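You operate a simulated robot arm through the tools that you are given. There is no shell and no other tool.

Carry out the task below with a simulated robot arm. There is one attempt and no reset: what you move stays moved.

TASK
Close down the sensor bench: tester off, head 57 racked, range S, both loose masters on the empty squares.
Fine: switch off before the head comes out; it goes into the empty well.

The check looks at the end state, three seconds after you hand in, the way a careful person would. Anything else that was tipped, shoved, dropped, spilled or broken makes it a failure.

THE ROBOT
A 5-joint arm with a two-finger parallel gripper, fixed in place. Base frame: the origin is on the floor under the middle of its stand, x ahead of it, y to its left, z up. Lengths are in cm, angles in degrees, forces in N, time in s.
It reaches about 113.4 cm from its shoulder. Its first joint turns from -149.0 to 149.0 degrees. Payload 1.57 kg.
The tool frame sits at the grasp point between the pads (the TCP): z along the fingers, y along the line on which they close. The tips reach 3 cm beyond it. Largest opening 11 cm; finger width 2.4, thickness 1.2; the body of the gripper, 4.8 by 11.2 cm, starts 7.8 cm behind the TCP.
Orientation is that of the tool frame in the base frame, as a unit quaternion [x, y, z, w]. With the fingers straight down and closing along the base's y, the tool's x points along the base's -x, its y along +y and its z along -z.

THE INTERFACE
- The arm moves only by the tool arm_command. Its argument "targets" is a list of rows, each a list of 7 numbers: the closure, from 0 (fully open) to 1 (shut), then the shift along the base's x, y, z in cm, then the turn, a rotation vector about the base's x, y, z in degrees. In form: [[jaw, dx, dy, dz, rx, ry, rz], ...]. A call has 1 to 20 rows; each row shifts and turns the commanded pose from where the row before left it. A row lasts 0.2 s, in which the tool goes at most 5 cm and 8.6 degrees; a call with a longer step from one row to the next is refused whole, and so is a gripper value outside its range. Where a pose cannot be reached the arm comes as near as it can. A force on the tool above 90 N (or 10 N above the force at the start of the call, whichever is more), or a blocked arm, ends the call early, and 0.2 s more pass. The fingers move at their own pace (about 7.2 cm/s each) and stop on an object; they squeeze with about 29 N. The grip force told is the motor's: it shows also when the fingers shut on nothing. Time passes only in rows, and 0.2 s behind the last, so rows that do not move let the fingers close. The reply holds the time, the measured pose of the TCP, the force on the tool along the base axes, the opening and the grip force, in the units named above and with some noise, with the torque about the TCP (base axes, N m) and any sound that the robot's microphone picked up.
- Cameras (640 x 400 px; columns grow to the right, rows downward): "scene" is fixed at [4.93, 65.02, 165.96]; the picture's right is [0.65, -0.76, 0.00], its down [-0.71, -0.60, -0.37] and it looks along [0.28, 0.24, -0.93] (base axes); focal length 338 px, centre (320, 200). "wrist" rides on the gripper at [7, 1.6, -14.1] in the tool frame; the picture's right is [-0.23, 0.97, 0.00], its down [-0.85, -0.20, -0.48] and it looks along [-0.47, -0.11, 0.88] (tool axes); focal length 222 px, centre (320, 200). There is no depth. A picture from a camera that has moved, and an enlarged one, comes with that camera's place and axes in the base frame and with its lens.
- camera(camera): a new picture of that camera. No time passes.
- raise_lower(by): slides the trunk up (or, below 0, down) by that many cm; the arm rides with it, the base frame stays. It gives what a move gives, with no picture.
- inspect(camera, box): a new picture of the part [left, top, right, bottom] of that camera's present view, enlarged. No time passes.
- finish_job(): hands the job in; it is judged then, once.

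Places have to be worked out from the pictures, the camera data and where the tool is seen. Open the gripper and draw the arm clear of the work before you hand the job in, unless the task says otherwise.

The tools are called as a command line: name --pt "numbers of a row" for each row, then --argument value for the rest, lists and objects as JSON in quotes. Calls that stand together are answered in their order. arm_command: Moves the arm, as the interface text tells. Its arguments: {"type":"object","properties":{"targets":{"type":"array"}},"required":["targets"]} The other tools are called the same way: raise_lower (by) moves the trunk up or down; camera (camera) takes a picture; inspect (camera, box) takes an enlarged picture of a part of a camera's view; finish_job () hands the job in.

At the start:

```text
time: 0.0
tool_pos: [17.86, 56.16, 120.0]
tcp_rot: [-0.001, 1.0, 0.0, 0.0]
ft_force: [-0.6, -0.1, -0.2]
moment: [-0.02, 0.03, -0.02]
grip_width: 11.01
gripper_force: 0.0
trunk travel left (down, up): [-93.3, 3.7]
```

scene: 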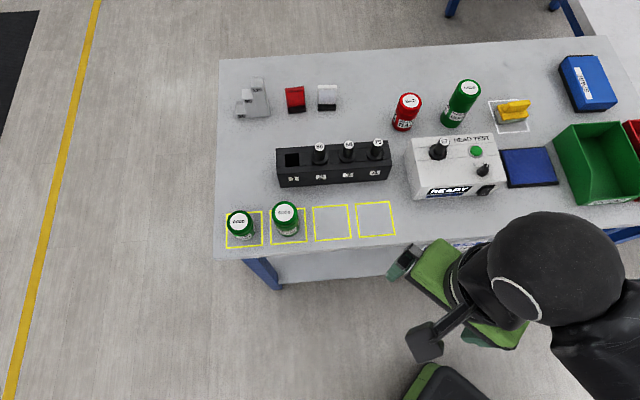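
wrist: 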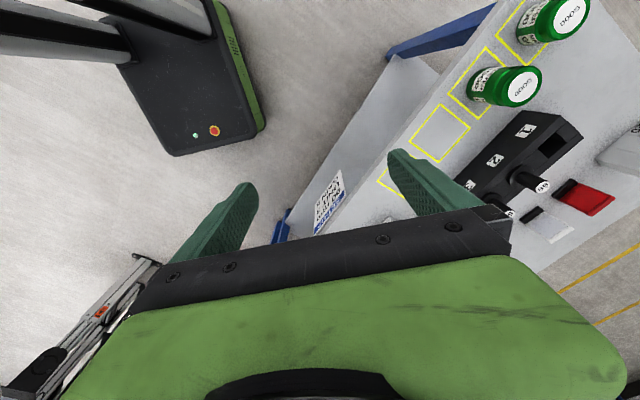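

I begin by looking closely at the bench with enlarged views of the tester, the rack, and the masters.

inspect --camera "scene" --box '[390, 120, 520, 210]'

inspect --camera "scene" --box '[265, 130, 400, 200]'

inspect --camera "scene" --box '[370, 60, 550, 150]'

inspect --camera "scene" --box '[215, 190, 405, 260]'

```text
4.44 times, centred on (455, 165) of scene
camera zoom: at [4.93, 65.02, 165.96], right [0.65, -0.76, 0.0], down [-0.71, -0.6, -0.37], along [0.28, 0.24, -0.93], focal length 1505 px, centre (-280, 356)
```

zoom: 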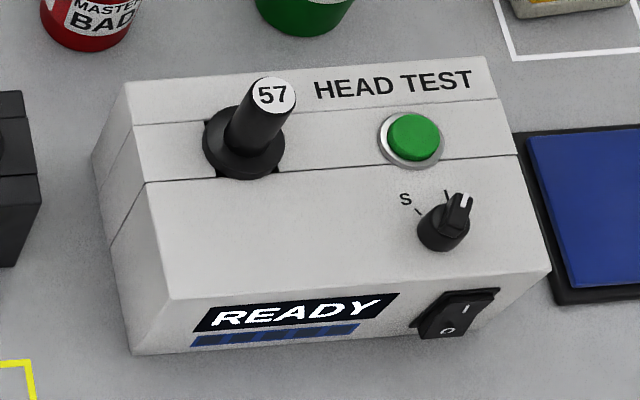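

```text
4.74 times, centred on (332, 165) of scene
camera zoom: at [4.93, 65.02, 165.96], right [0.65, -0.76, 0.0], down [-0.71, -0.6, -0.37], along [0.28, 0.24, -0.93], focal length 1605 px, centre (261, 366)
```

zoom: 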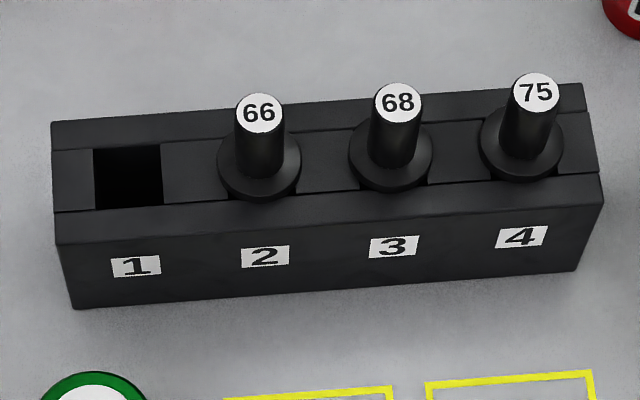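

```text
3.56 times, centred on (460, 105) of scene
camera zoom: at [4.93, 65.02, 165.96], right [0.65, -0.76, 0.0], down [-0.71, -0.6, -0.37], along [0.28, 0.24, -0.93], focal length 1204 px, centre (-178, 538)
```

zoom: 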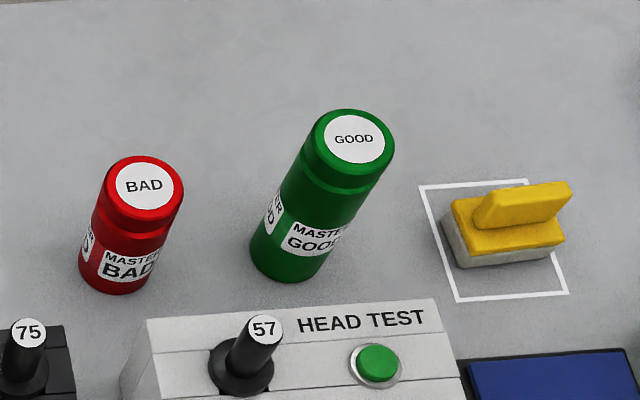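

```text
3.37 times, centred on (310, 225) of scene
camera zoom: at [4.93, 65.02, 165.96], right [0.65, -0.76, 0.0], down [-0.71, -0.6, -0.37], along [0.28, 0.24, -0.93], focal length 1140 px, centre (354, 116)
```

zoom: 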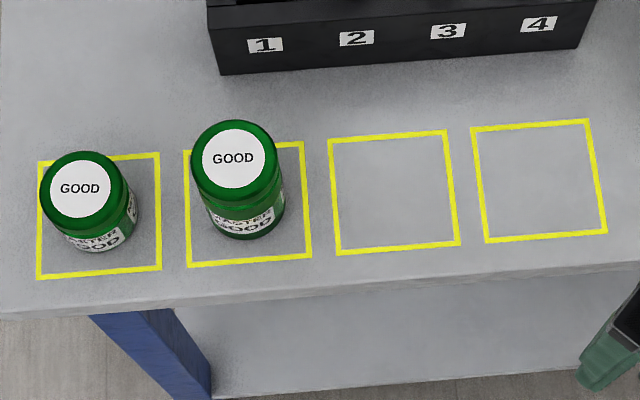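

The bench top seems to lie near z≈86 by crossing rays from both cameras, with the tester around (50, 60). I turn the gripper about the vertical so the wrist camera looks outward at the bench, staying high.

arm_command --pt "0 0 0 0 0 0 8" --pt "0 0 0 0 0 0 8" --pt "0 0 0 0 0 0 8" --pt "0 0 0 0 0 0 8" --pt "0 0 0 0 0 0 8" --pt "0 0 0 0 0 0 5"

camera --camera "wrist"

camera --camera "scene"

```text
time: 1.4
tool_pos: [17.81, 56.21, 120.07]
tcp_rot: [-0.383, 0.924, 0.0, 0.001]
ft_force: [0.0, 0.4, -1.2]
moment: [0.0, 0.02, 0.03]
grip_width: 11.0
gripper_force: 0.1
trunk travel left (down, up): [-93.3, 3.7]
```

```text
taken
camera wrist: at [11.68, 52.37, 133.96], right [-0.53, 0.85, 0.0], down [0.74, 0.47, 0.48], along [0.41, 0.25, -0.88], focal length 222 px, centre (320, 200)
```

wrist: 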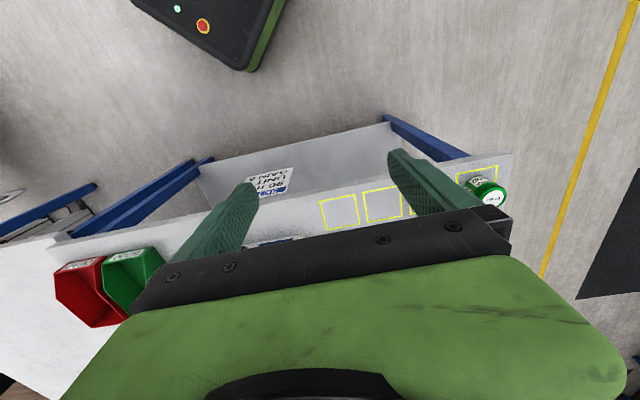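

```text
taken
```

scene: 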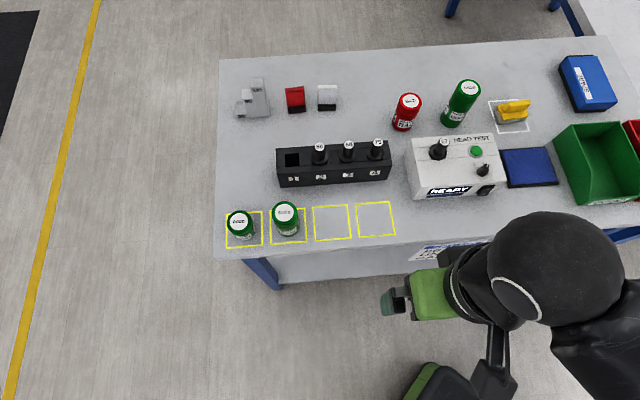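

The bench carries a printed label on its front; I read it and then look at the squares in detail for a height triangulation.

inspect --camera "wrist" --box '[220, 150, 320, 215]'

inspect --camera "scene" --box '[400, 235, 490, 290]'

inspect --camera "wrist" --box '[310, 150, 520, 240]'

```text
6.15 times, centred on (270, 182) of wrist
camera zoom: at [11.68, 52.37, 133.96], right [-0.53, 0.85, 0.0], down [0.74, 0.47, 0.48], along [0.41, 0.25, -0.88], focal length 1367 px, centre (628, 308)
```

zoom: 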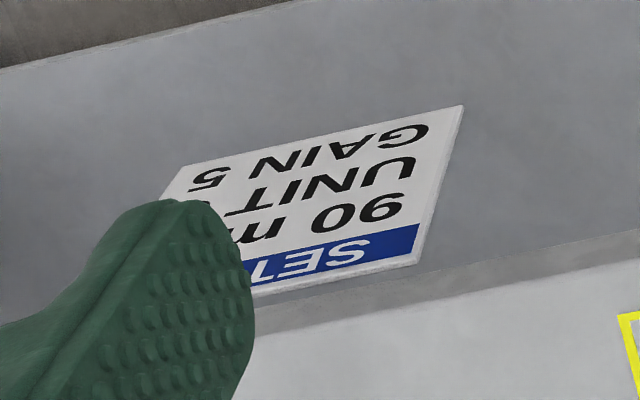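

```text
7.11 times, centred on (445, 262) of scene
camera zoom: at [4.93, 65.02, 165.96], right [0.65, -0.76, 0.0], down [-0.71, -0.6, -0.37], along [0.28, 0.24, -0.93], focal length 2407 px, centre (-569, -244)
```

zoom: 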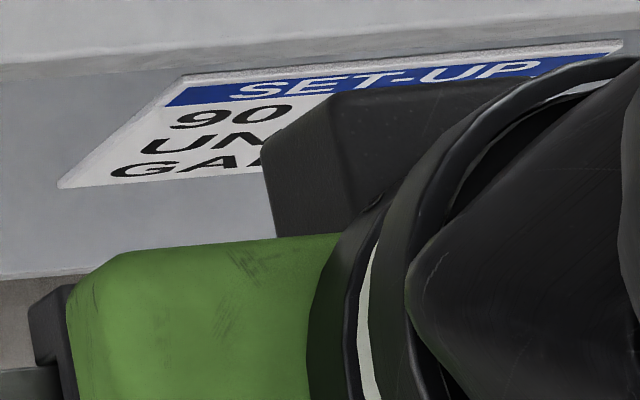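

```text
3.05 times, centred on (415, 195) of wrist
camera zoom: at [11.68, 52.37, 133.96], right [-0.53, 0.85, 0.0], down [0.74, 0.47, 0.48], along [0.41, 0.25, -0.88], focal length 677 px, centre (30, 215)
```

zoom: 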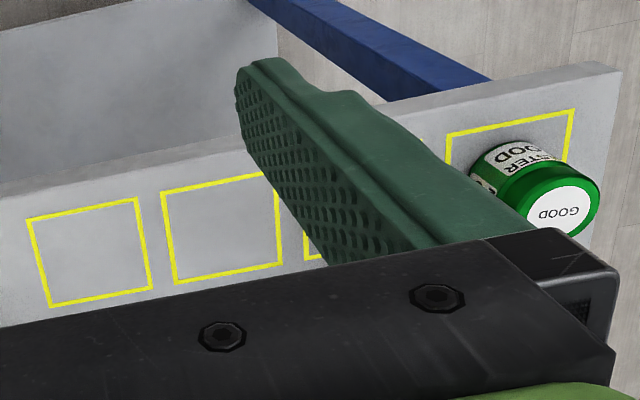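

The bench plane triangulates to z≈86.5, the empty squares to about (33.8, 72.0) and (26.1, 79.5), and the bench is turned about 45°. The tester front runs roughly from (44, 68) to (61, 52), so I move the camera above it, staying high.

arm_command --pt "0 4.9 -0.4 0 0 0 0" --pt "0 4.9 -0.4 0 0 0 0" --pt "0 4.9 -0.4 0 0 0 0" --pt "0 4.9 -0.4 0 0 0 0" --pt "0 4.9 -0.4 0 0 0 0" --pt "0 4.5 0 0 0 0 0"

camera --camera "wrist"

camera --camera "scene"

```text
time: 2.8
tool_pos: [46.68, 54.25, 119.88]
tcp_rot: [-0.383, 0.924, 0.0, 0.001]
ft_force: [0.5, 0.1, 0.7]
moment: [-0.03, 0.05, 0.01]
grip_width: 10.99
gripper_force: 0.1
trunk travel left (down, up): [-93.3, 3.7]
```

```text
taken
camera wrist: at [40.56, 50.53, 133.94], right [-0.53, 0.85, 0.0], down [0.75, 0.46, 0.48], along [0.41, 0.25, -0.88], focal length 222 px, centre (320, 200)
```

wrist: 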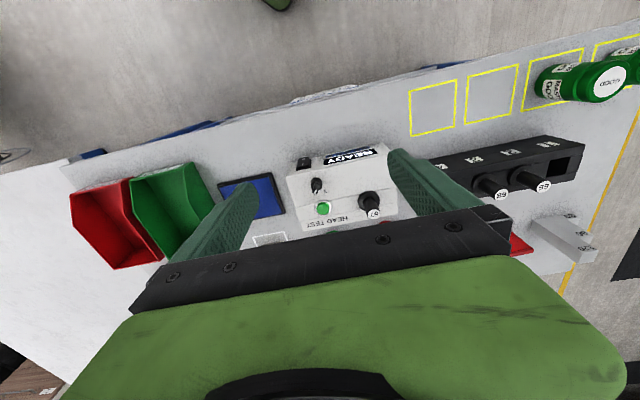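

```text
taken
```

scene: 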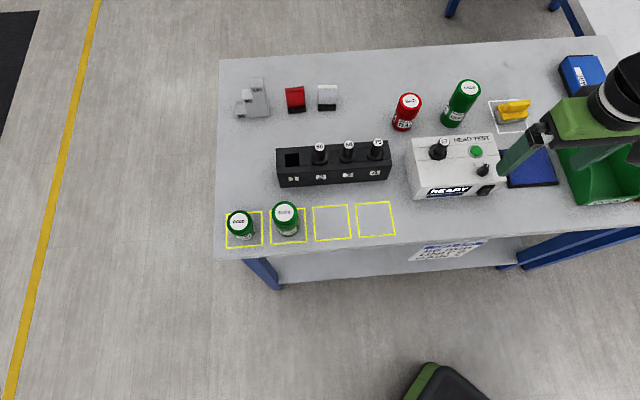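

The tester is now between the fingers in the wrist view; I zoom in on it and on the rack.

inspect --camera "wrist" --box '[275, 140, 415, 240]'

inspect --camera "wrist" --box '[430, 130, 600, 240]'

inspect --camera "scene" --box '[440, 130, 520, 205]'

```text
4.00 times, centred on (345, 190) of wrist
camera zoom: at [40.56, 50.53, 133.94], right [-0.53, 0.85, 0.0], down [0.75, 0.46, 0.48], along [0.41, 0.25, -0.88], focal length 888 px, centre (220, 240)
```

zoom: 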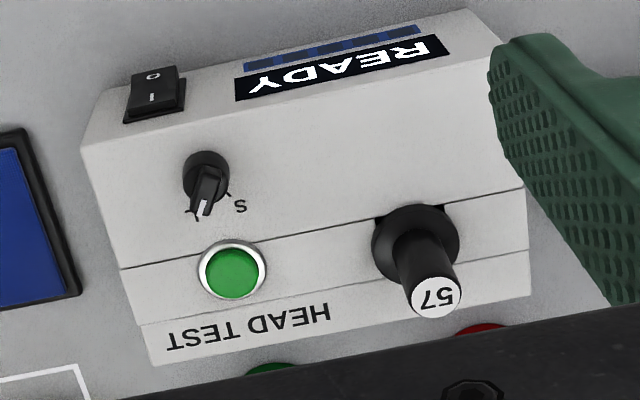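

```text
3.64 times, centred on (515, 185) of wrist
camera zoom: at [40.56, 50.53, 133.94], right [-0.53, 0.85, 0.0], down [0.75, 0.46, 0.48], along [0.41, 0.25, -0.88], focal length 808 px, centre (-389, 254)
```

zoom: 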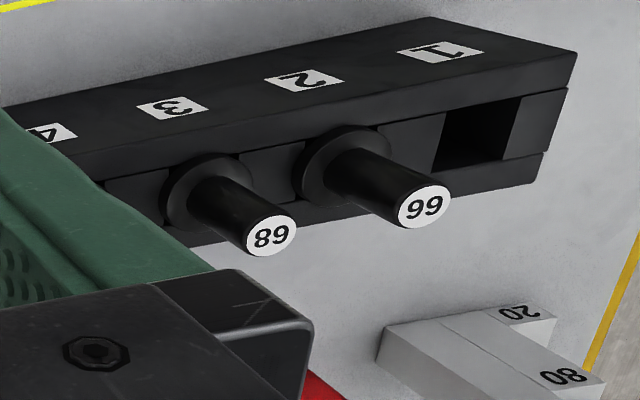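

```text
5.33 times, centred on (480, 168) of scene
camera zoom: at [4.93, 65.02, 165.96], right [0.65, -0.76, 0.0], down [-0.71, -0.6, -0.37], along [0.28, 0.24, -0.93], focal length 1806 px, centre (-533, 373)
```

zoom: 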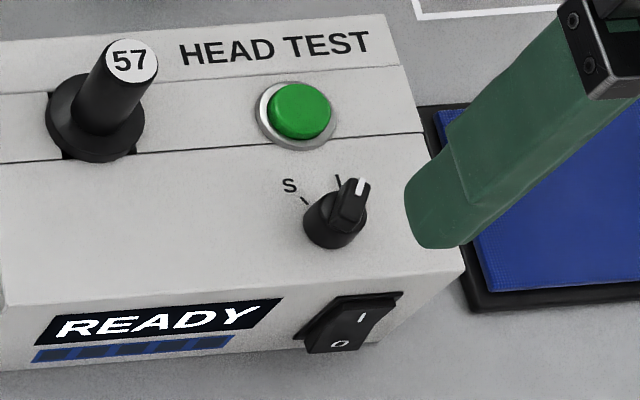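

Triangulation gives: tester top z≈94, its front face vertical at r≈79.4 (r measured along the 45° outward direction), rocker 'O' end near (55.2, 55.2, 89.0), knob near (56.1, 59.2), and head top near (53.6, 69.9, 100.2). I back off, tilt the fingers outward about 35° in the arm's plane, and look straight at the front panel.

arm_command --pt "0 -1 -4 -2 0 0 0" --pt "0 -1 -3 -3 4.95 -4.95 0" --pt "0 0 -1 -3 4.95 -4.95 0" --pt "0 0 0 -3 4.95 -4.95 0" --pt "0 0 0 -2 4.95 -4.95 0" --pt "0 0 0 -2 4.95 -4.95 0" --pt "0 0 0 0 0 0 0"

camera --camera "wrist"

camera --camera "scene"

```text
time: 4.4
tool_pos: [47.91, 49.97, 124.23]
tcp_rot: [-0.366, 0.881, 0.115, 0.277]
ft_force: [-0.2, -0.5, 0.7]
moment: [0.01, 0.01, -0.02]
grip_width: 11.0
gripper_force: 0.1
out of reach, approached as far as the arm can: row 1, 2, 3, 4, 5, 6
trunk travel left (down, up): [-93.3, 3.7]
```

```text
taken
camera wrist: at [37.0, 41.36, 131.71], right [-0.56, 0.82, 0.13], down [0.44, 0.16, 0.88], along [0.7, 0.55, -0.45], focal length 222 px, centre (320, 200)
```

wrist: 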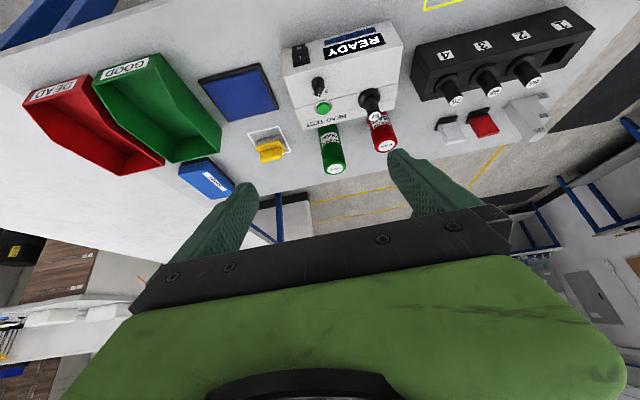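

```text
taken
```

scene: 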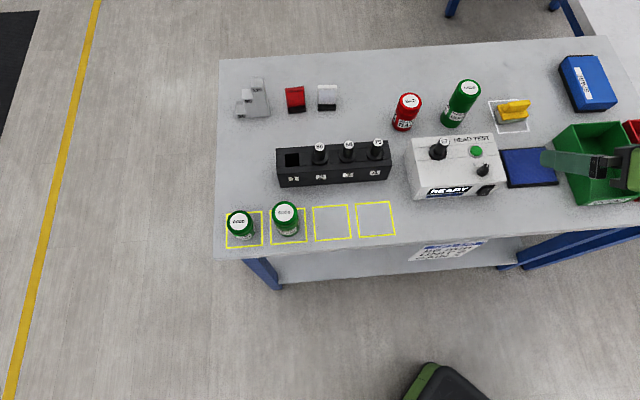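

Row 1 was already out of reach with the trunk this high, so the arm cannot get lower; the trunk must come down. The tool is over the empty strip in front of the tester (tip near z≈121), so lowering 12 cm is safe.

raise_lower --by -12

camera --camera "scene"

```text
time: 5.9
tool_pos: [47.95, 49.95, 112.25]
tcp_rot: [-0.366, 0.882, 0.115, 0.275]
ft_force: [0.7, 0.0, -0.7]
moment: [-0.02, -0.02, -0.02]
grip_width: 10.99
gripper_force: 0.1
trunk travel left (down, up): [-81.3, 15.7]
```

```text
taken
```

scene: 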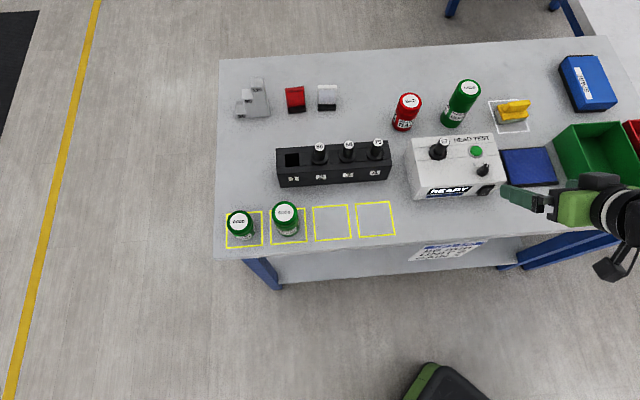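

The tool rode down with the trunk as expected. I now send the arm up 14 cm and undo the tilt, to learn how commands behave here, before lowering the trunk further.

arm_command --pt "0 0 0 0 0 0 0" --pt "0 0 0 4 -4.95 4.95 0" --pt "0 0 0 4 -4.95 4.95 0" --pt "0 0 0 4 -4.95 4.95 0" --pt "0 0 0 2 -4.95 4.95 0" --pt "0 0 0 0 -4.95 4.95 0" --pt "0 0 0 0 0 0 0"

```text
time: 7.5
tool_pos: [47.92, 50.03, 108.06]
tcp_rot: [-0.383, 0.924, -0.002, -0.002]
ft_force: [0.6, -0.4, 0.0]
moment: [0.01, 0.0, 0.02]
grip_width: 11.0
gripper_force: 0.0
out of reach, approached as far as the arm can: row 2, 3, 4, 5
trunk travel left (down, up): [-81.3, 15.7]
```

The arm is vertical again at z=108; I test small moves up and down to learn where the reach limit lies.

arm_command --pt "0 0 0 3 0 0 0" --pt "0 0 0 0 0 0 0"

arm_command --pt "0 -2 -2 0 0 0 0" --pt "0 0 0 0 0 0 0"

arm_command --pt "0 0 0 -3 0 0 0" --pt "0 0 0 0 0 0 0"

```text
time: 8.1
tool_pos: [47.98, 50.06, 107.95]
tcp_rot: [-0.383, 0.924, -0.001, -0.002]
ft_force: [0.2, 0.3, -0.3]
moment: [0.03, 0.0, -0.06]
grip_width: 11.0
gripper_force: 0.0
out of reach, approached as far as the arm can: row 1
trunk travel left (down, up): [-81.3, 15.7]
```

```text
time: 8.7
tool_pos: [46.03, 48.08, 107.96]
tcp_rot: [-0.383, 0.924, -0.001, -0.002]
ft_force: [-0.1, -0.5, -0.7]
moment: [-0.02, 0.03, -0.01]
grip_width: 11.02
gripper_force: 0.1
trunk travel left (down, up): [-81.3, 15.7]
```

```text
time: 9.3
tool_pos: [45.98, 48.07, 108.05]
tcp_rot: [-0.383, 0.924, 0.0, -0.001]
ft_force: [1.1, 0.4, -0.1]
moment: [0.0, -0.01, 0.03]
grip_width: 11.01
gripper_force: 0.2
out of reach, approached as far as the arm can: row 1
trunk travel left (down, up): [-81.3, 15.7]
```

With vertical fingers the height stays locked to the trunk, so this is a SCARA-type arm: x/y and orientation come from the arm, height from the trunk, and a tilt swings the TCP on a pivot about 23.6 cm above it. I tilt 35° outward again with matching z compensation, centred in front of the switch, and look.

arm_command --pt "0 1 0 0.18 4.95 -4.95 0" --pt "0 1 0 0.53 4.95 -4.95 0" --pt "0 0 0 0.87 4.95 -4.95 0" --pt "0 0 0 1.2 4.95 -4.95 0" --pt "0 0 0 1.5 4.95 -4.95 0" --pt "0 0 0 0 0 0 0"

camera --camera "wrist"

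camera --camera "scene"

```text
time: 10.7
tool_pos: [49.06, 49.11, 112.26]
tcp_rot: [-0.366, 0.882, 0.114, 0.275]
ft_force: [0.2, -0.4, 0.0]
moment: [0.01, 0.02, 0.02]
grip_width: 11.0
gripper_force: 0.1
out of reach, approached as far as the arm can: row 5
trunk travel left (down, up): [-81.3, 15.7]
```

```text
taken
camera wrist: at [37.93, 40.49, 119.72], right [-0.56, 0.82, 0.13], down [0.45, 0.16, 0.88], along [0.7, 0.55, -0.46], focal length 222 px, centre (320, 200)
```

wrist: 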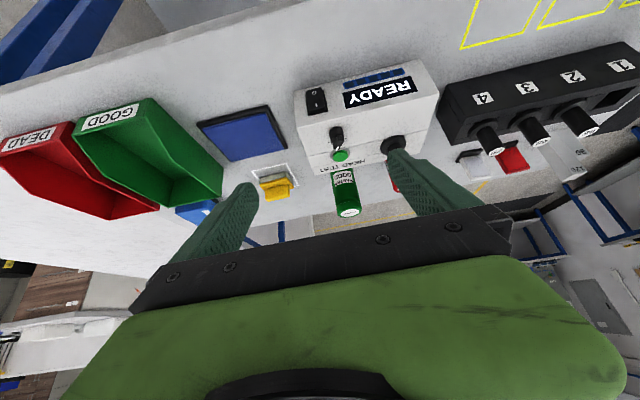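

```text
taken
```

scene: 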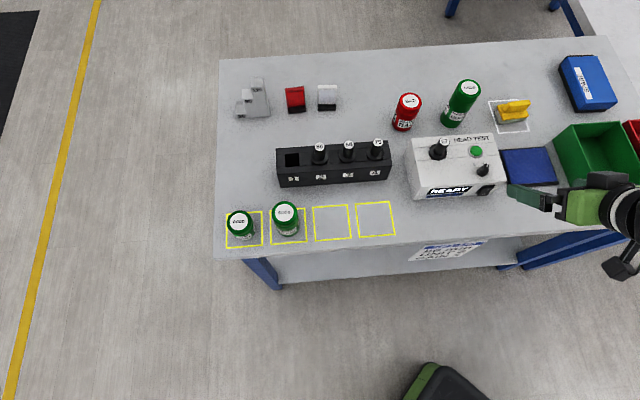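

Tilt seems limited to about 34.6°. I zoom in on the switch and the knob from this frontal view.

inspect --camera "wrist" --box '[290, 60, 430, 175]'

inspect --camera "wrist" --box '[295, 75, 365, 165]'

inspect --camera "scene" --box '[460, 155, 510, 200]'

```text
3.48 times, centred on (360, 118) of wrist
camera zoom: at [37.93, 40.49, 119.72], right [-0.56, 0.82, 0.13], down [0.45, 0.16, 0.88], along [0.7, 0.55, -0.46], focal length 773 px, centre (181, 487)
```

zoom: 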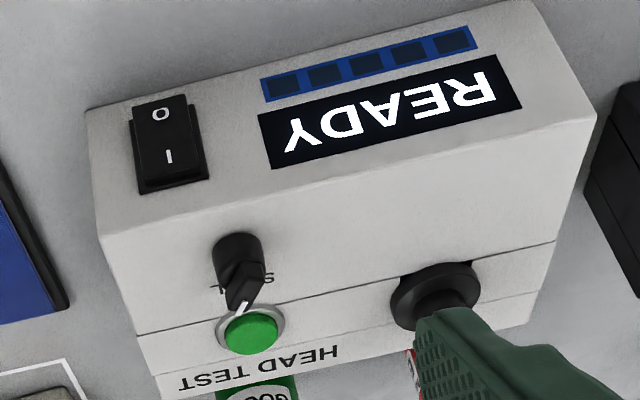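

```text
4.44 times, centred on (330, 120) of wrist
camera zoom: at [37.93, 40.49, 119.72], right [-0.56, 0.82, 0.13], down [0.45, 0.16, 0.88], along [0.7, 0.55, -0.46], focal length 987 px, centre (276, 556)
```

zoom: 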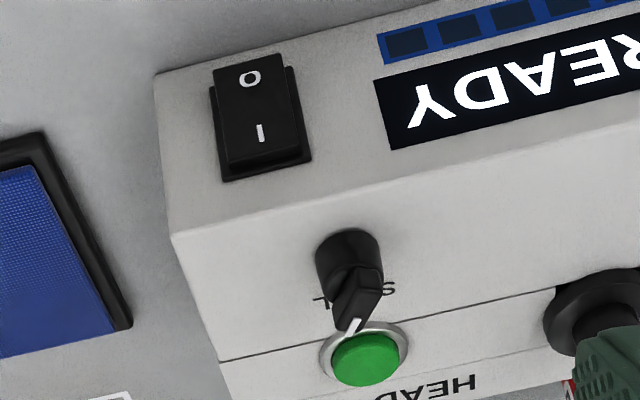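

```text
8.89 times, centred on (485, 178) of scene
camera zoom: at [4.93, 65.02, 165.96], right [0.65, -0.76, 0.0], down [-0.71, -0.6, -0.37], along [0.28, 0.24, -0.93], focal length 3009 px, centre (-1147, 400)
```

zoom: 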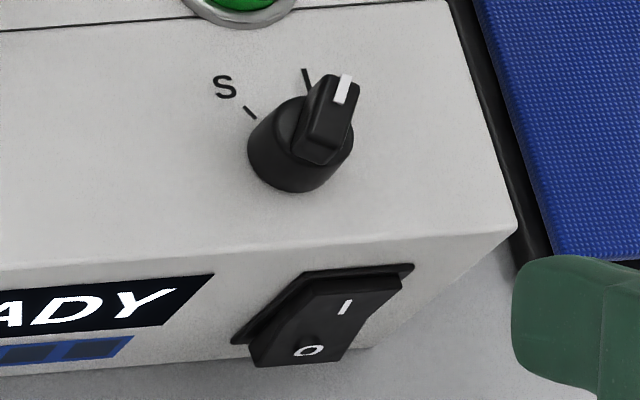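

With the larger baseline, bench z refines to ≈87.5, tester top ≈95.4, front face r≈78.7, and the rocker O end at about (54.4, 55.4), z≈90. I close the fingers, centre on the rocker, then lower the trunk so the leading finger edge sits at z≈90 in front of the O half.

arm_command --pt "1 -0.5 0.5 0 0 0 0" --pt "1 0 0 0 0 0 0" --pt "1 0 0 0 0 0 0" --pt "1 0 0 0 0 0 0" --pt "1 0 0 0 0 0 0"

raise_lower --by -17

camera --camera "wrist"

camera --camera "scene"

```text
time: 11.9
tool_pos: [48.4, 49.66, 112.17]
tcp_rot: [-0.365, 0.882, 0.114, 0.276]
ft_force: [0.2, 0.9, 0.2]
moment: [0.03, 0.01, -0.01]
grip_width: 0.0
gripper_force: 21.2
trunk travel left (down, up): [-81.3, 15.7]
```

```text
time: 13.8
tool_pos: [48.57, 49.62, 95.3]
tcp_rot: [-0.366, 0.881, 0.114, 0.275]
ft_force: [-0.6, 0.2, -0.7]
moment: [0.03, -0.02, -0.01]
grip_width: 0.0
gripper_force: 20.8
trunk travel left (down, up): [-64.3, 32.7]
```

```text
taken
camera wrist: at [37.47, 40.95, 102.72], right [-0.56, 0.82, 0.13], down [0.44, 0.16, 0.88], along [0.7, 0.55, -0.46], focal length 222 px, centre (320, 200)
```

wrist: 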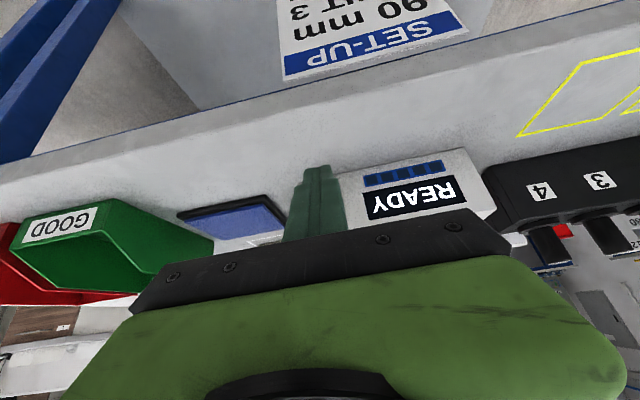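

```text
taken
```

scene: 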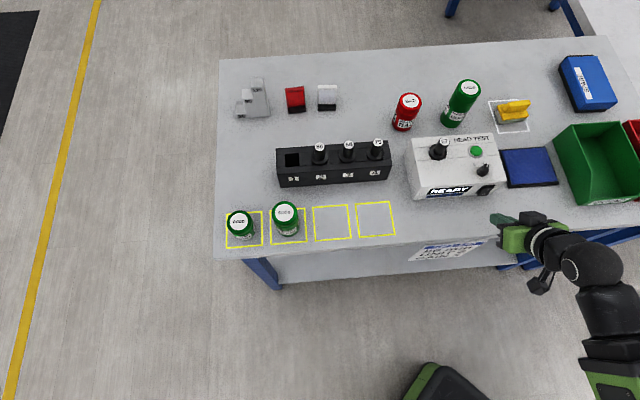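

Fingers are closed and centred on t≈-0.8 in front of the rocker; nothing is touching. I lower the last 3.5 cm and check the scene view.

raise_lower --by -3.5

inspect --camera "scene" --box '[440, 150, 580, 260]'

```text
time: 14.6
tool_pos: [48.52, 49.54, 91.77]
tcp_rot: [-0.365, 0.882, 0.114, 0.276]
ft_force: [0.3, -0.7, 0.1]
moment: [0.03, -0.02, -0.01]
grip_width: 0.0
gripper_force: 21.1
trunk travel left (down, up): [-60.8, 36.2]
```

```text
3.64 times, centred on (510, 205) of scene
camera zoom: at [4.93, 65.02, 165.96], right [0.65, -0.76, 0.0], down [-0.71, -0.6, -0.37], along [0.28, 0.24, -0.93], focal length 1231 px, centre (-371, 182)
```

zoom: 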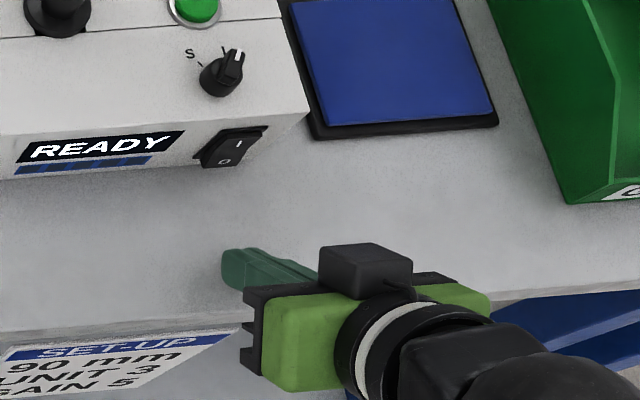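

The fingertip lines up with the O end of the rocker in the scene view. I advance 4.5 cm outward, still short of contact.

arm_command --pt "1 1.06 1.06 0 0 0 0" --pt "1 1.06 1.06 0 0 0 0" --pt "1 1.06 1.06 0 0 0 0" --pt "1 0 0 0 0 0 0"

inspect --camera "scene" --box '[440, 150, 540, 230]'

```text
time: 15.6
tool_pos: [51.63, 52.76, 91.82]
tcp_rot: [-0.365, 0.882, 0.114, 0.276]
ft_force: [0.7, -0.1, 0.3]
moment: [0.03, 0.0, 0.05]
grip_width: 0.0
gripper_force: 21.1
trunk travel left (down, up): [-60.8, 36.2]
```

```text
5.00 times, centred on (490, 190) of scene
camera zoom: at [4.93, 65.02, 165.96], right [0.65, -0.76, 0.0], down [-0.71, -0.6, -0.37], along [0.28, 0.24, -0.93], focal length 1693 px, centre (-530, 250)
```

zoom: 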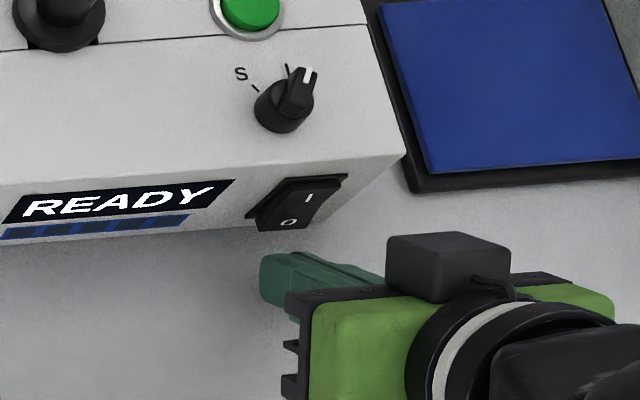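

The tip is just below and in front of the O end. I now press gently in 0.35 cm steps, watching the force.

arm_command --pt "1 0.25 0.25 0 0 0 0" --pt "1 0.25 0.25 0 0 0 0" --pt "1 0.25 0.25 0 0 0 0" --pt "1 0.25 0.25 0 0 0 0" --pt "1 0 0 0 0 0 0"

inspect --camera "scene" --box '[440, 150, 540, 230]'

```text
time: 16.8
tool_pos: [52.7, 53.65, 91.65]
tcp_rot: [-0.366, 0.882, 0.114, 0.274]
ft_force: [-1.8, -2.3, -0.8]
moment: [-0.06, 0.09, 0.04]
grip_width: 0.0
gripper_force: 21.2
trunk travel left (down, up): [-60.8, 36.2]
```

```text
5.00 times, centred on (490, 190) of scene
camera zoom: at [4.93, 65.02, 165.96], right [0.65, -0.76, 0.0], down [-0.71, -0.6, -0.37], along [0.28, 0.24, -0.93], focal length 1693 px, centre (-530, 250)
```

zoom: 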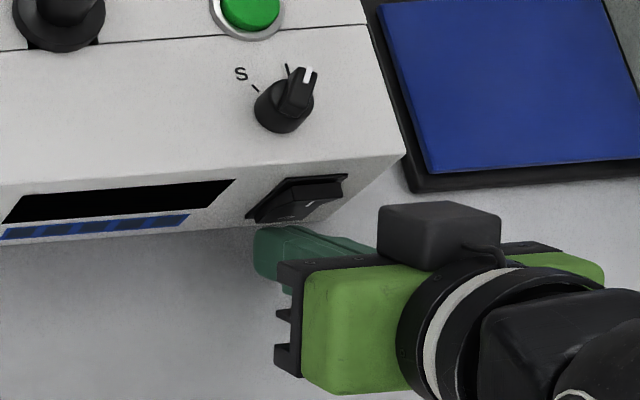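

The display has gone dark and the rocker has flipped to O with only ~3 N. I push a touch further to seat it, then back straight out.

arm_command --pt "1 0.15 0.15 0 0 0 0" --pt "1 0 0 0 0 0 0" --pt "1 -0.7 -0.7 0 0 0 0" --pt "1 -1.5 -1.5 0 0 0 0" --pt "1 -1.5 -1.5 0 0 0 0" --pt "1 -1.5 -1.5 0 0 0 0" --pt "1 0 0 0 0 0 0"

inspect --camera "scene" --box '[440, 150, 540, 230]'

```text
time: 18.4
tool_pos: [48.49, 49.49, 91.73]
tcp_rot: [-0.366, 0.882, 0.114, 0.276]
ft_force: [1.1, 0.2, -0.8]
moment: [-0.01, 0.01, 0.0]
grip_width: 0.0
gripper_force: 21.3
out of reach, approached as far as the arm can: row 6
trunk travel left (down, up): [-60.8, 36.2]
```

```text
5.00 times, centred on (490, 190) of scene
camera zoom: at [4.93, 65.02, 165.96], right [0.65, -0.76, 0.0], down [-0.71, -0.6, -0.37], along [0.28, 0.24, -0.93], focal length 1693 px, centre (-530, 250)
```

zoom: 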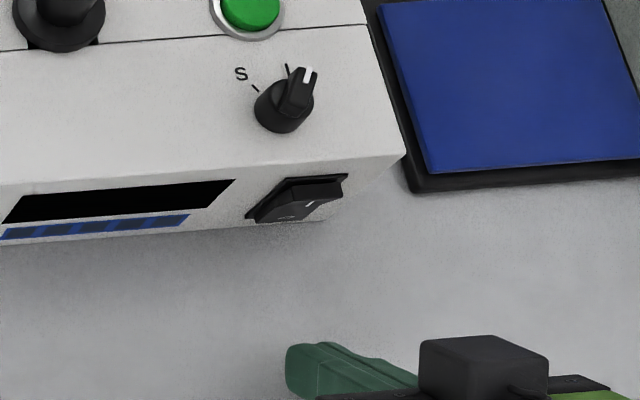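

Tester is off: the rocker stays at O with the display dark. I raise the trunk 21 cm, then level the gripper, open it, and move over the knob for a close look.

raise_lower --by 21

arm_command --pt "0 0 0 -1.5 -4.95 4.95 0" --pt "0 0 0 -1.2 -4.95 4.95 0" --pt "0 0 0 -0.87 -4.95 4.95 0" --pt "0 0 0 -0.53 -4.95 4.95 0" --pt "0 0 0 -0.18 -4.6 4.6 0" --pt "0 0 0 0 0 0 0"

```text
time: 20.7
tool_pos: [48.55, 49.51, 112.8]
tcp_rot: [-0.366, 0.882, 0.114, 0.275]
ft_force: [-0.5, 0.3, 0.8]
moment: [-0.01, 0.0, -0.03]
grip_width: 0.01
gripper_force: 21.2
trunk travel left (down, up): [-81.8, 15.2]
```

```text
time: 22.1
tool_pos: [48.48, 49.43, 108.48]
tcp_rot: [-0.382, 0.924, 0.0, 0.0]
ft_force: [-0.7, 0.1, -0.1]
moment: [0.0, -0.01, -0.01]
grip_width: 11.01
gripper_force: 0.0
trunk travel left (down, up): [-81.8, 15.2]
```

Now I move the open, vertical gripper over the knob's estimated place (55.9, 59.2) at z=108.5, well clear above everything.

arm_command --pt "0 2.47 3.25 0 0 0 0" --pt "0 2.47 3.25 0 0 0 0" --pt "0 2.47 3.25 0 0 0 0" --pt "0 0 0 0 0 0 0"

camera --camera "wrist"

inspect --camera "wrist" --box '[270, 120, 370, 210]'

```text
time: 23.1
tool_pos: [55.88, 59.31, 108.53]
tcp_rot: [-0.383, 0.924, 0.0, -0.001]
ft_force: [-0.3, -0.3, -0.2]
moment: [0.0, 0.01, -0.01]
grip_width: 11.01
gripper_force: 0.0
trunk travel left (down, up): [-81.8, 15.2]
```

```text
taken
camera wrist: at [49.63, 55.46, 122.47], right [-0.53, 0.85, 0.0], down [0.74, 0.46, 0.48], along [0.41, 0.25, -0.88], focal length 222 px, centre (320, 200)
```

wrist: 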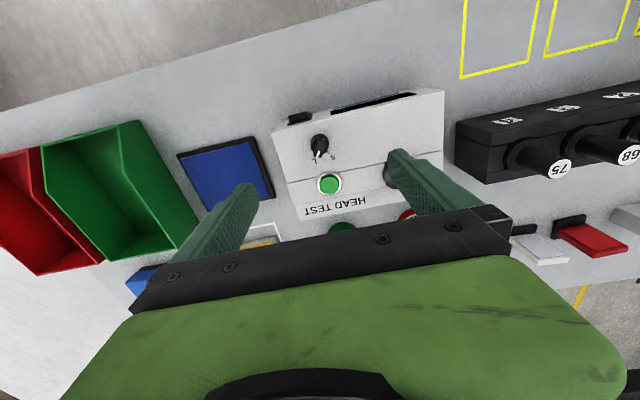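

```text
4.44 times, centred on (320, 165) of wrist
camera zoom: at [49.63, 55.46, 122.47], right [-0.53, 0.85, 0.0], down [0.74, 0.46, 0.48], along [0.41, 0.25, -0.88], focal length 987 px, centre (320, 356)
```

zoom: 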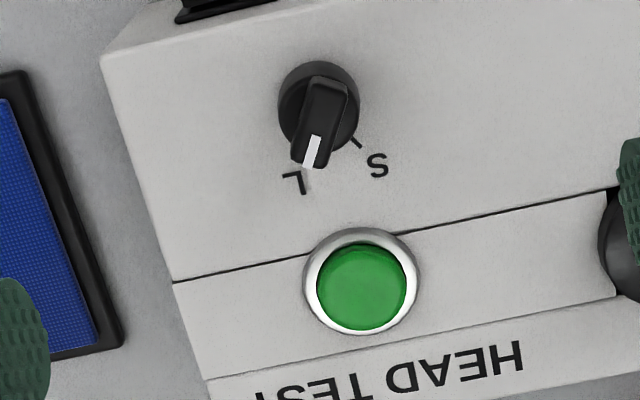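

The panel shows two settings: L at azimuth ≈15° (where the pointer is now) and S at ≈77°, about 60° counter-clockwise. I zoom further to see the knob's shape before gripping.

inspect --camera "wrist" --box '[300, 125, 340, 165]'

inspect --camera "scene" --box '[470, 155, 500, 185]'

```text
10.00 times, centred on (320, 145) of wrist
camera zoom: at [49.63, 55.46, 122.47], right [-0.53, 0.85, 0.0], down [0.74, 0.46, 0.48], along [0.41, 0.25, -0.88], focal length 2221 px, centre (320, 750)
```

zoom: 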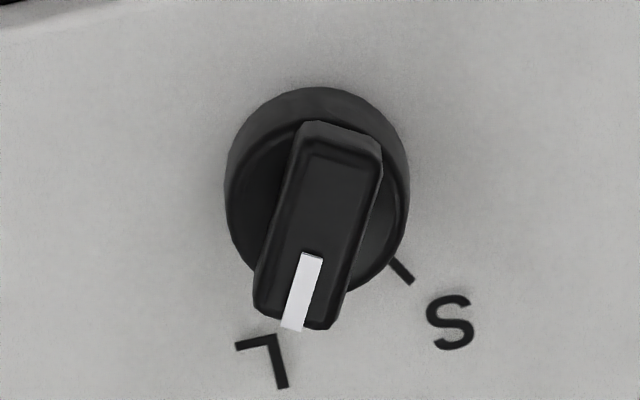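

```text
13.33 times, centred on (485, 170) of scene
camera zoom: at [4.93, 65.02, 165.96], right [0.65, -0.76, 0.0], down [-0.71, -0.6, -0.37], along [0.28, 0.24, -0.93], focal length 4514 px, centre (-1880, 600)
```

zoom: 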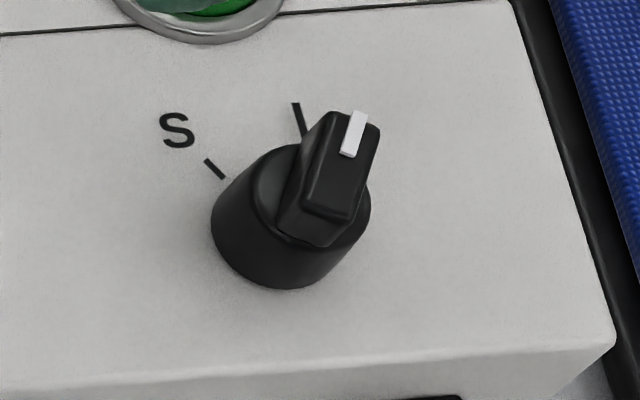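

The knob is a cylinder (radius ~1.15) with a ridge about 1 cm wide lying along azimuth 15°, centred near (55.6, 59.05), ridge top at z≈97.8. I centre on it, turn the jaw -30° so it closes across the ridge, and narrow the opening to about 4.4 cm.

arm_command --pt "0.6 -0.28 -0.26 0 0 0 -7.5" --pt "0.6 0 0 0 0 0 -7.5" --pt "0.6 0 0 0 0 0 -7.5" --pt "0.6 0 0 0 0 0 -7.5" --pt "0.6 0 0 0 0 0 0"

raise_lower --by -5

inspect --camera "wrist" --box '[270, 120, 370, 220]'

camera --camera "scene"

```text
time: 24.3
tool_pos: [55.6, 58.95, 108.52]
tcp_rot: [-0.13, 0.992, 0.0, 0.001]
ft_force: [-0.4, 0.2, 0.0]
moment: [0.02, 0.0, 0.02]
grip_width: 4.4
gripper_force: 0.0
trunk travel left (down, up): [-81.8, 15.2]
```

```text
time: 25.2
tool_pos: [55.62, 58.86, 103.52]
tcp_rot: [-0.131, 0.991, 0.0, 0.001]
ft_force: [0.0, -0.2, 0.4]
moment: [0.02, 0.01, 0.02]
grip_width: 4.38
gripper_force: 0.0
trunk travel left (down, up): [-76.8, 20.2]
```

```text
4.00 times, centred on (320, 170) of wrist
camera zoom: at [48.29, 58.7, 117.46], right [-0.03, 1.0, 0.0], down [0.88, 0.03, 0.48], along [0.48, 0.02, -0.88], focal length 888 px, centre (320, 320)
```

zoom: 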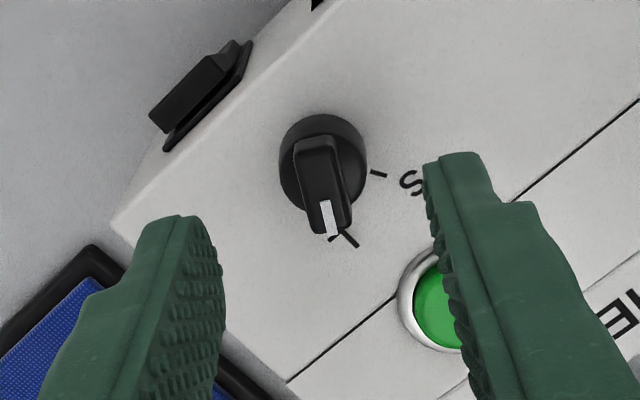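

```text
taken
```

scene: 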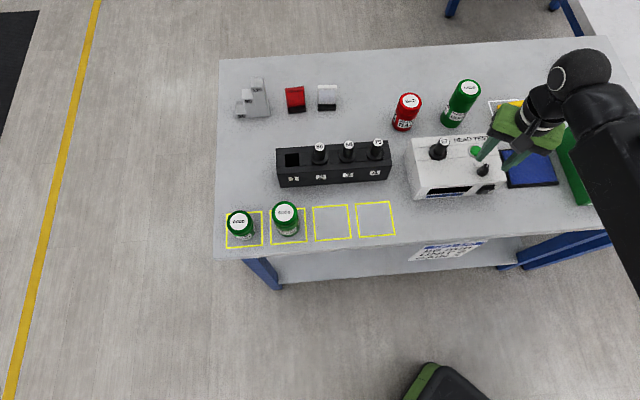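

The ridge lies centred between the fingers and parallel to the pads. I lower 3.7 cm so the tips reach z≈96.8, beside the ridge just above the cylinder.

raise_lower --by -3.7

inspect --camera "wrist" --box '[270, 120, 370, 220]'

inspect --camera "scene" --box '[455, 130, 515, 190]'

```text
time: 26.0
tool_pos: [55.59, 59.01, 99.81]
tcp_rot: [-0.13, 0.992, 0.0, 0.001]
ft_force: [0.5, 0.4, -0.5]
moment: [0.03, 0.02, -0.01]
grip_width: 4.41
gripper_force: 0.1
trunk travel left (down, up): [-73.1, 23.9]
```

```text
4.00 times, centred on (320, 170) of wrist
camera zoom: at [48.29, 58.71, 113.75], right [-0.03, 1.0, 0.0], down [0.88, 0.03, 0.48], along [0.48, 0.02, -0.88], focal length 888 px, centre (320, 320)
```

zoom: 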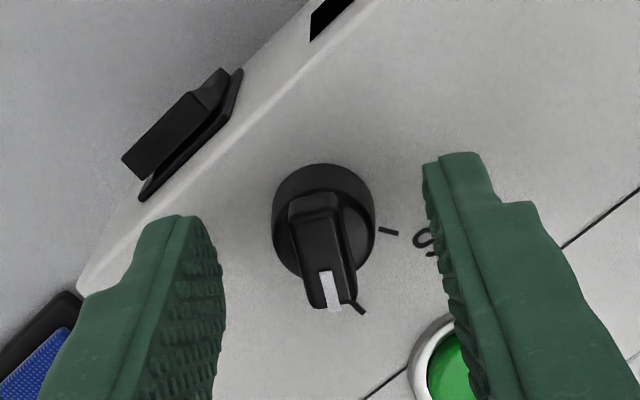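

```text
6.67 times, centred on (485, 160) of scene
camera zoom: at [4.93, 65.02, 165.96], right [0.65, -0.76, 0.0], down [-0.71, -0.6, -0.37], along [0.28, 0.24, -0.93], focal length 2257 px, centre (-780, 467)
```

zoom: 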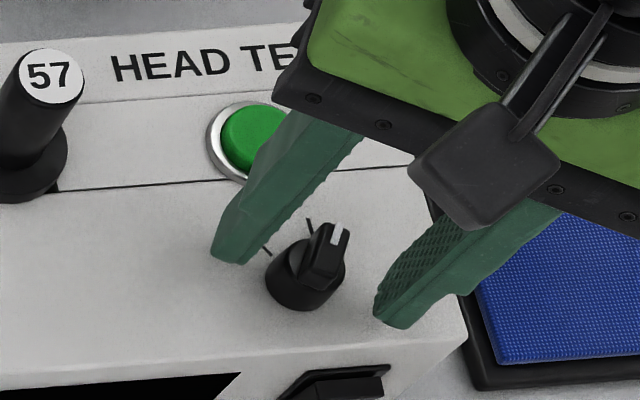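

Alignment is right (ridge centre projects where the TCP axis falls). I close on the ridge.

arm_command --pt "1 0 0 0 0 0 0" --pt "1 0 0 0 0 0 0" --pt "1 0 0 0 0 0 0" --pt "1 0 0 0 0 0 0"

inspect --camera "scene" --box '[455, 130, 515, 190]'

```text
time: 27.0
tool_pos: [55.62, 59.12, 99.82]
tcp_rot: [-0.13, 0.991, 0.0, 0.001]
ft_force: [2.4, 7.4, 5.4]
moment: [0.2, 0.09, 0.01]
grip_width: 2.08
gripper_force: 34.7
trunk travel left (down, up): [-73.1, 23.9]
```

```text
6.67 times, centred on (485, 160) of scene
camera zoom: at [4.93, 65.02, 165.96], right [0.65, -0.76, 0.0], down [-0.71, -0.6, -0.37], along [0.28, 0.24, -0.93], focal length 2257 px, centre (-780, 467)
```

zoom: 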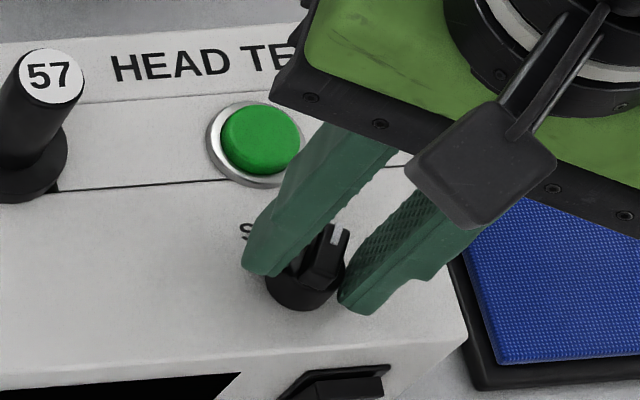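

Width 2.08 means the tips caught the cylinder's upper edge rather than the ridge. I reopen, raise 0.5 cm, and close again on the ridge itself.

arm_command --pt "0.65 0 0 0 0 0 0" --pt "0.65 0 0 0 0 0 0" --pt "0.65 0 0 0 0 0 0"

raise_lower --by 0.5

arm_command --pt "1 0 0 0 0 0 0" --pt "1 0 0 0 0 0 0" --pt "1 0 0 0 0 0 0" --pt "1 0 0 0 0 0 0"

inspect --camera "scene" --box '[455, 130, 515, 190]'

```text
time: 27.8
tool_pos: [55.52, 59.02, 99.88]
tcp_rot: [-0.131, 0.991, 0.001, 0.001]
ft_force: [-0.4, -0.1, 0.1]
moment: [0.02, 0.01, 0.0]
grip_width: 3.85
gripper_force: 0.1
trunk travel left (down, up): [-73.1, 23.9]
```

```text
time: 28.3
tool_pos: [55.54, 59.0, 100.33]
tcp_rot: [-0.13, 0.991, 0.001, 0.001]
ft_force: [0.3, -0.2, -0.1]
moment: [-0.01, 0.0, -0.01]
grip_width: 3.85
gripper_force: 0.1
trunk travel left (down, up): [-73.6, 23.4]
```

```text
time: 29.3
tool_pos: [55.6, 59.09, 100.31]
tcp_rot: [-0.131, 0.991, 0.0, 0.002]
ft_force: [1.0, 7.6, 6.1]
moment: [0.26, 0.0, -0.01]
grip_width: 2.08
gripper_force: 33.8
trunk travel left (down, up): [-73.6, 23.4]
```

```text
6.67 times, centred on (485, 160) of scene
camera zoom: at [4.93, 65.02, 165.96], right [0.65, -0.76, 0.0], down [-0.71, -0.6, -0.37], along [0.28, 0.24, -0.93], focal length 2257 px, centre (-780, 467)
```

zoom: 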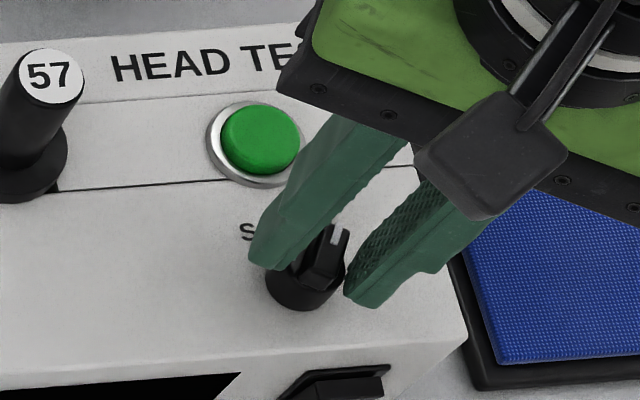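

Still the cylinder; re-triangulating the white mark puts the ridge top nearer z≈98.7, so the cylinder is taller than I thought. I reopen, nudge toward the knob centre, raise 0.55 cm and try again.

arm_command --pt "0.65 0 0 0 0 0 0" --pt "0.65 -0.03 0.13 0 0 0 0" --pt "0.65 0 0 0 0 0 0"

raise_lower --by 0.55

arm_command --pt "1 0 0 0 0 0 0" --pt "1 0 0 0 0 0 0" --pt "1 0 0 0 0 0 0" --pt "1 0 0 0 0 0 0"

inspect --camera "scene" --box '[455, 130, 515, 190]'

```text
time: 30.1
tool_pos: [55.7, 59.07, 100.27]
tcp_rot: [-0.131, 0.991, 0.0, 0.001]
ft_force: [-0.2, -0.3, 0.6]
moment: [0.02, -0.02, 0.01]
grip_width: 3.84
gripper_force: 0.0
trunk travel left (down, up): [-73.6, 23.4]
```

```text
time: 30.7
tool_pos: [55.53, 59.13, 100.83]
tcp_rot: [-0.13, 0.991, 0.0, 0.0]
ft_force: [-0.1, -0.4, -0.3]
moment: [-0.01, 0.0, 0.0]
grip_width: 3.84
gripper_force: 0.1
trunk travel left (down, up): [-74.2, 22.8]
```

```text
time: 31.7
tool_pos: [55.51, 59.13, 100.89]
tcp_rot: [-0.131, 0.991, 0.0, 0.001]
ft_force: [-1.7, -5.0, -3.8]
moment: [-0.07, -0.12, 0.0]
grip_width: 0.98
gripper_force: 28.3
trunk travel left (down, up): [-74.2, 22.8]
```

```text
6.67 times, centred on (485, 160) of scene
camera zoom: at [4.93, 65.02, 165.96], right [0.65, -0.76, 0.0], down [-0.71, -0.6, -0.37], along [0.28, 0.24, -0.93], focal length 2257 px, centre (-780, 467)
```

zoom: 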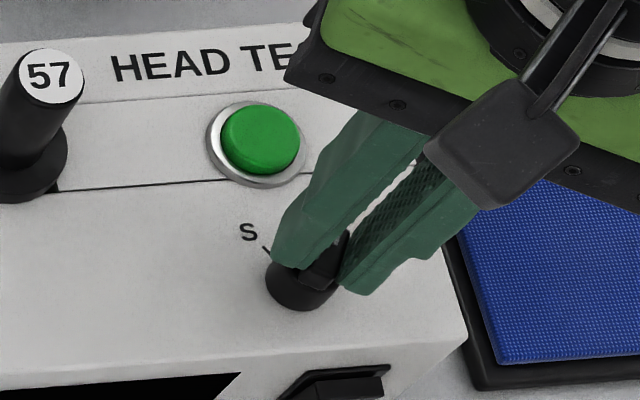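

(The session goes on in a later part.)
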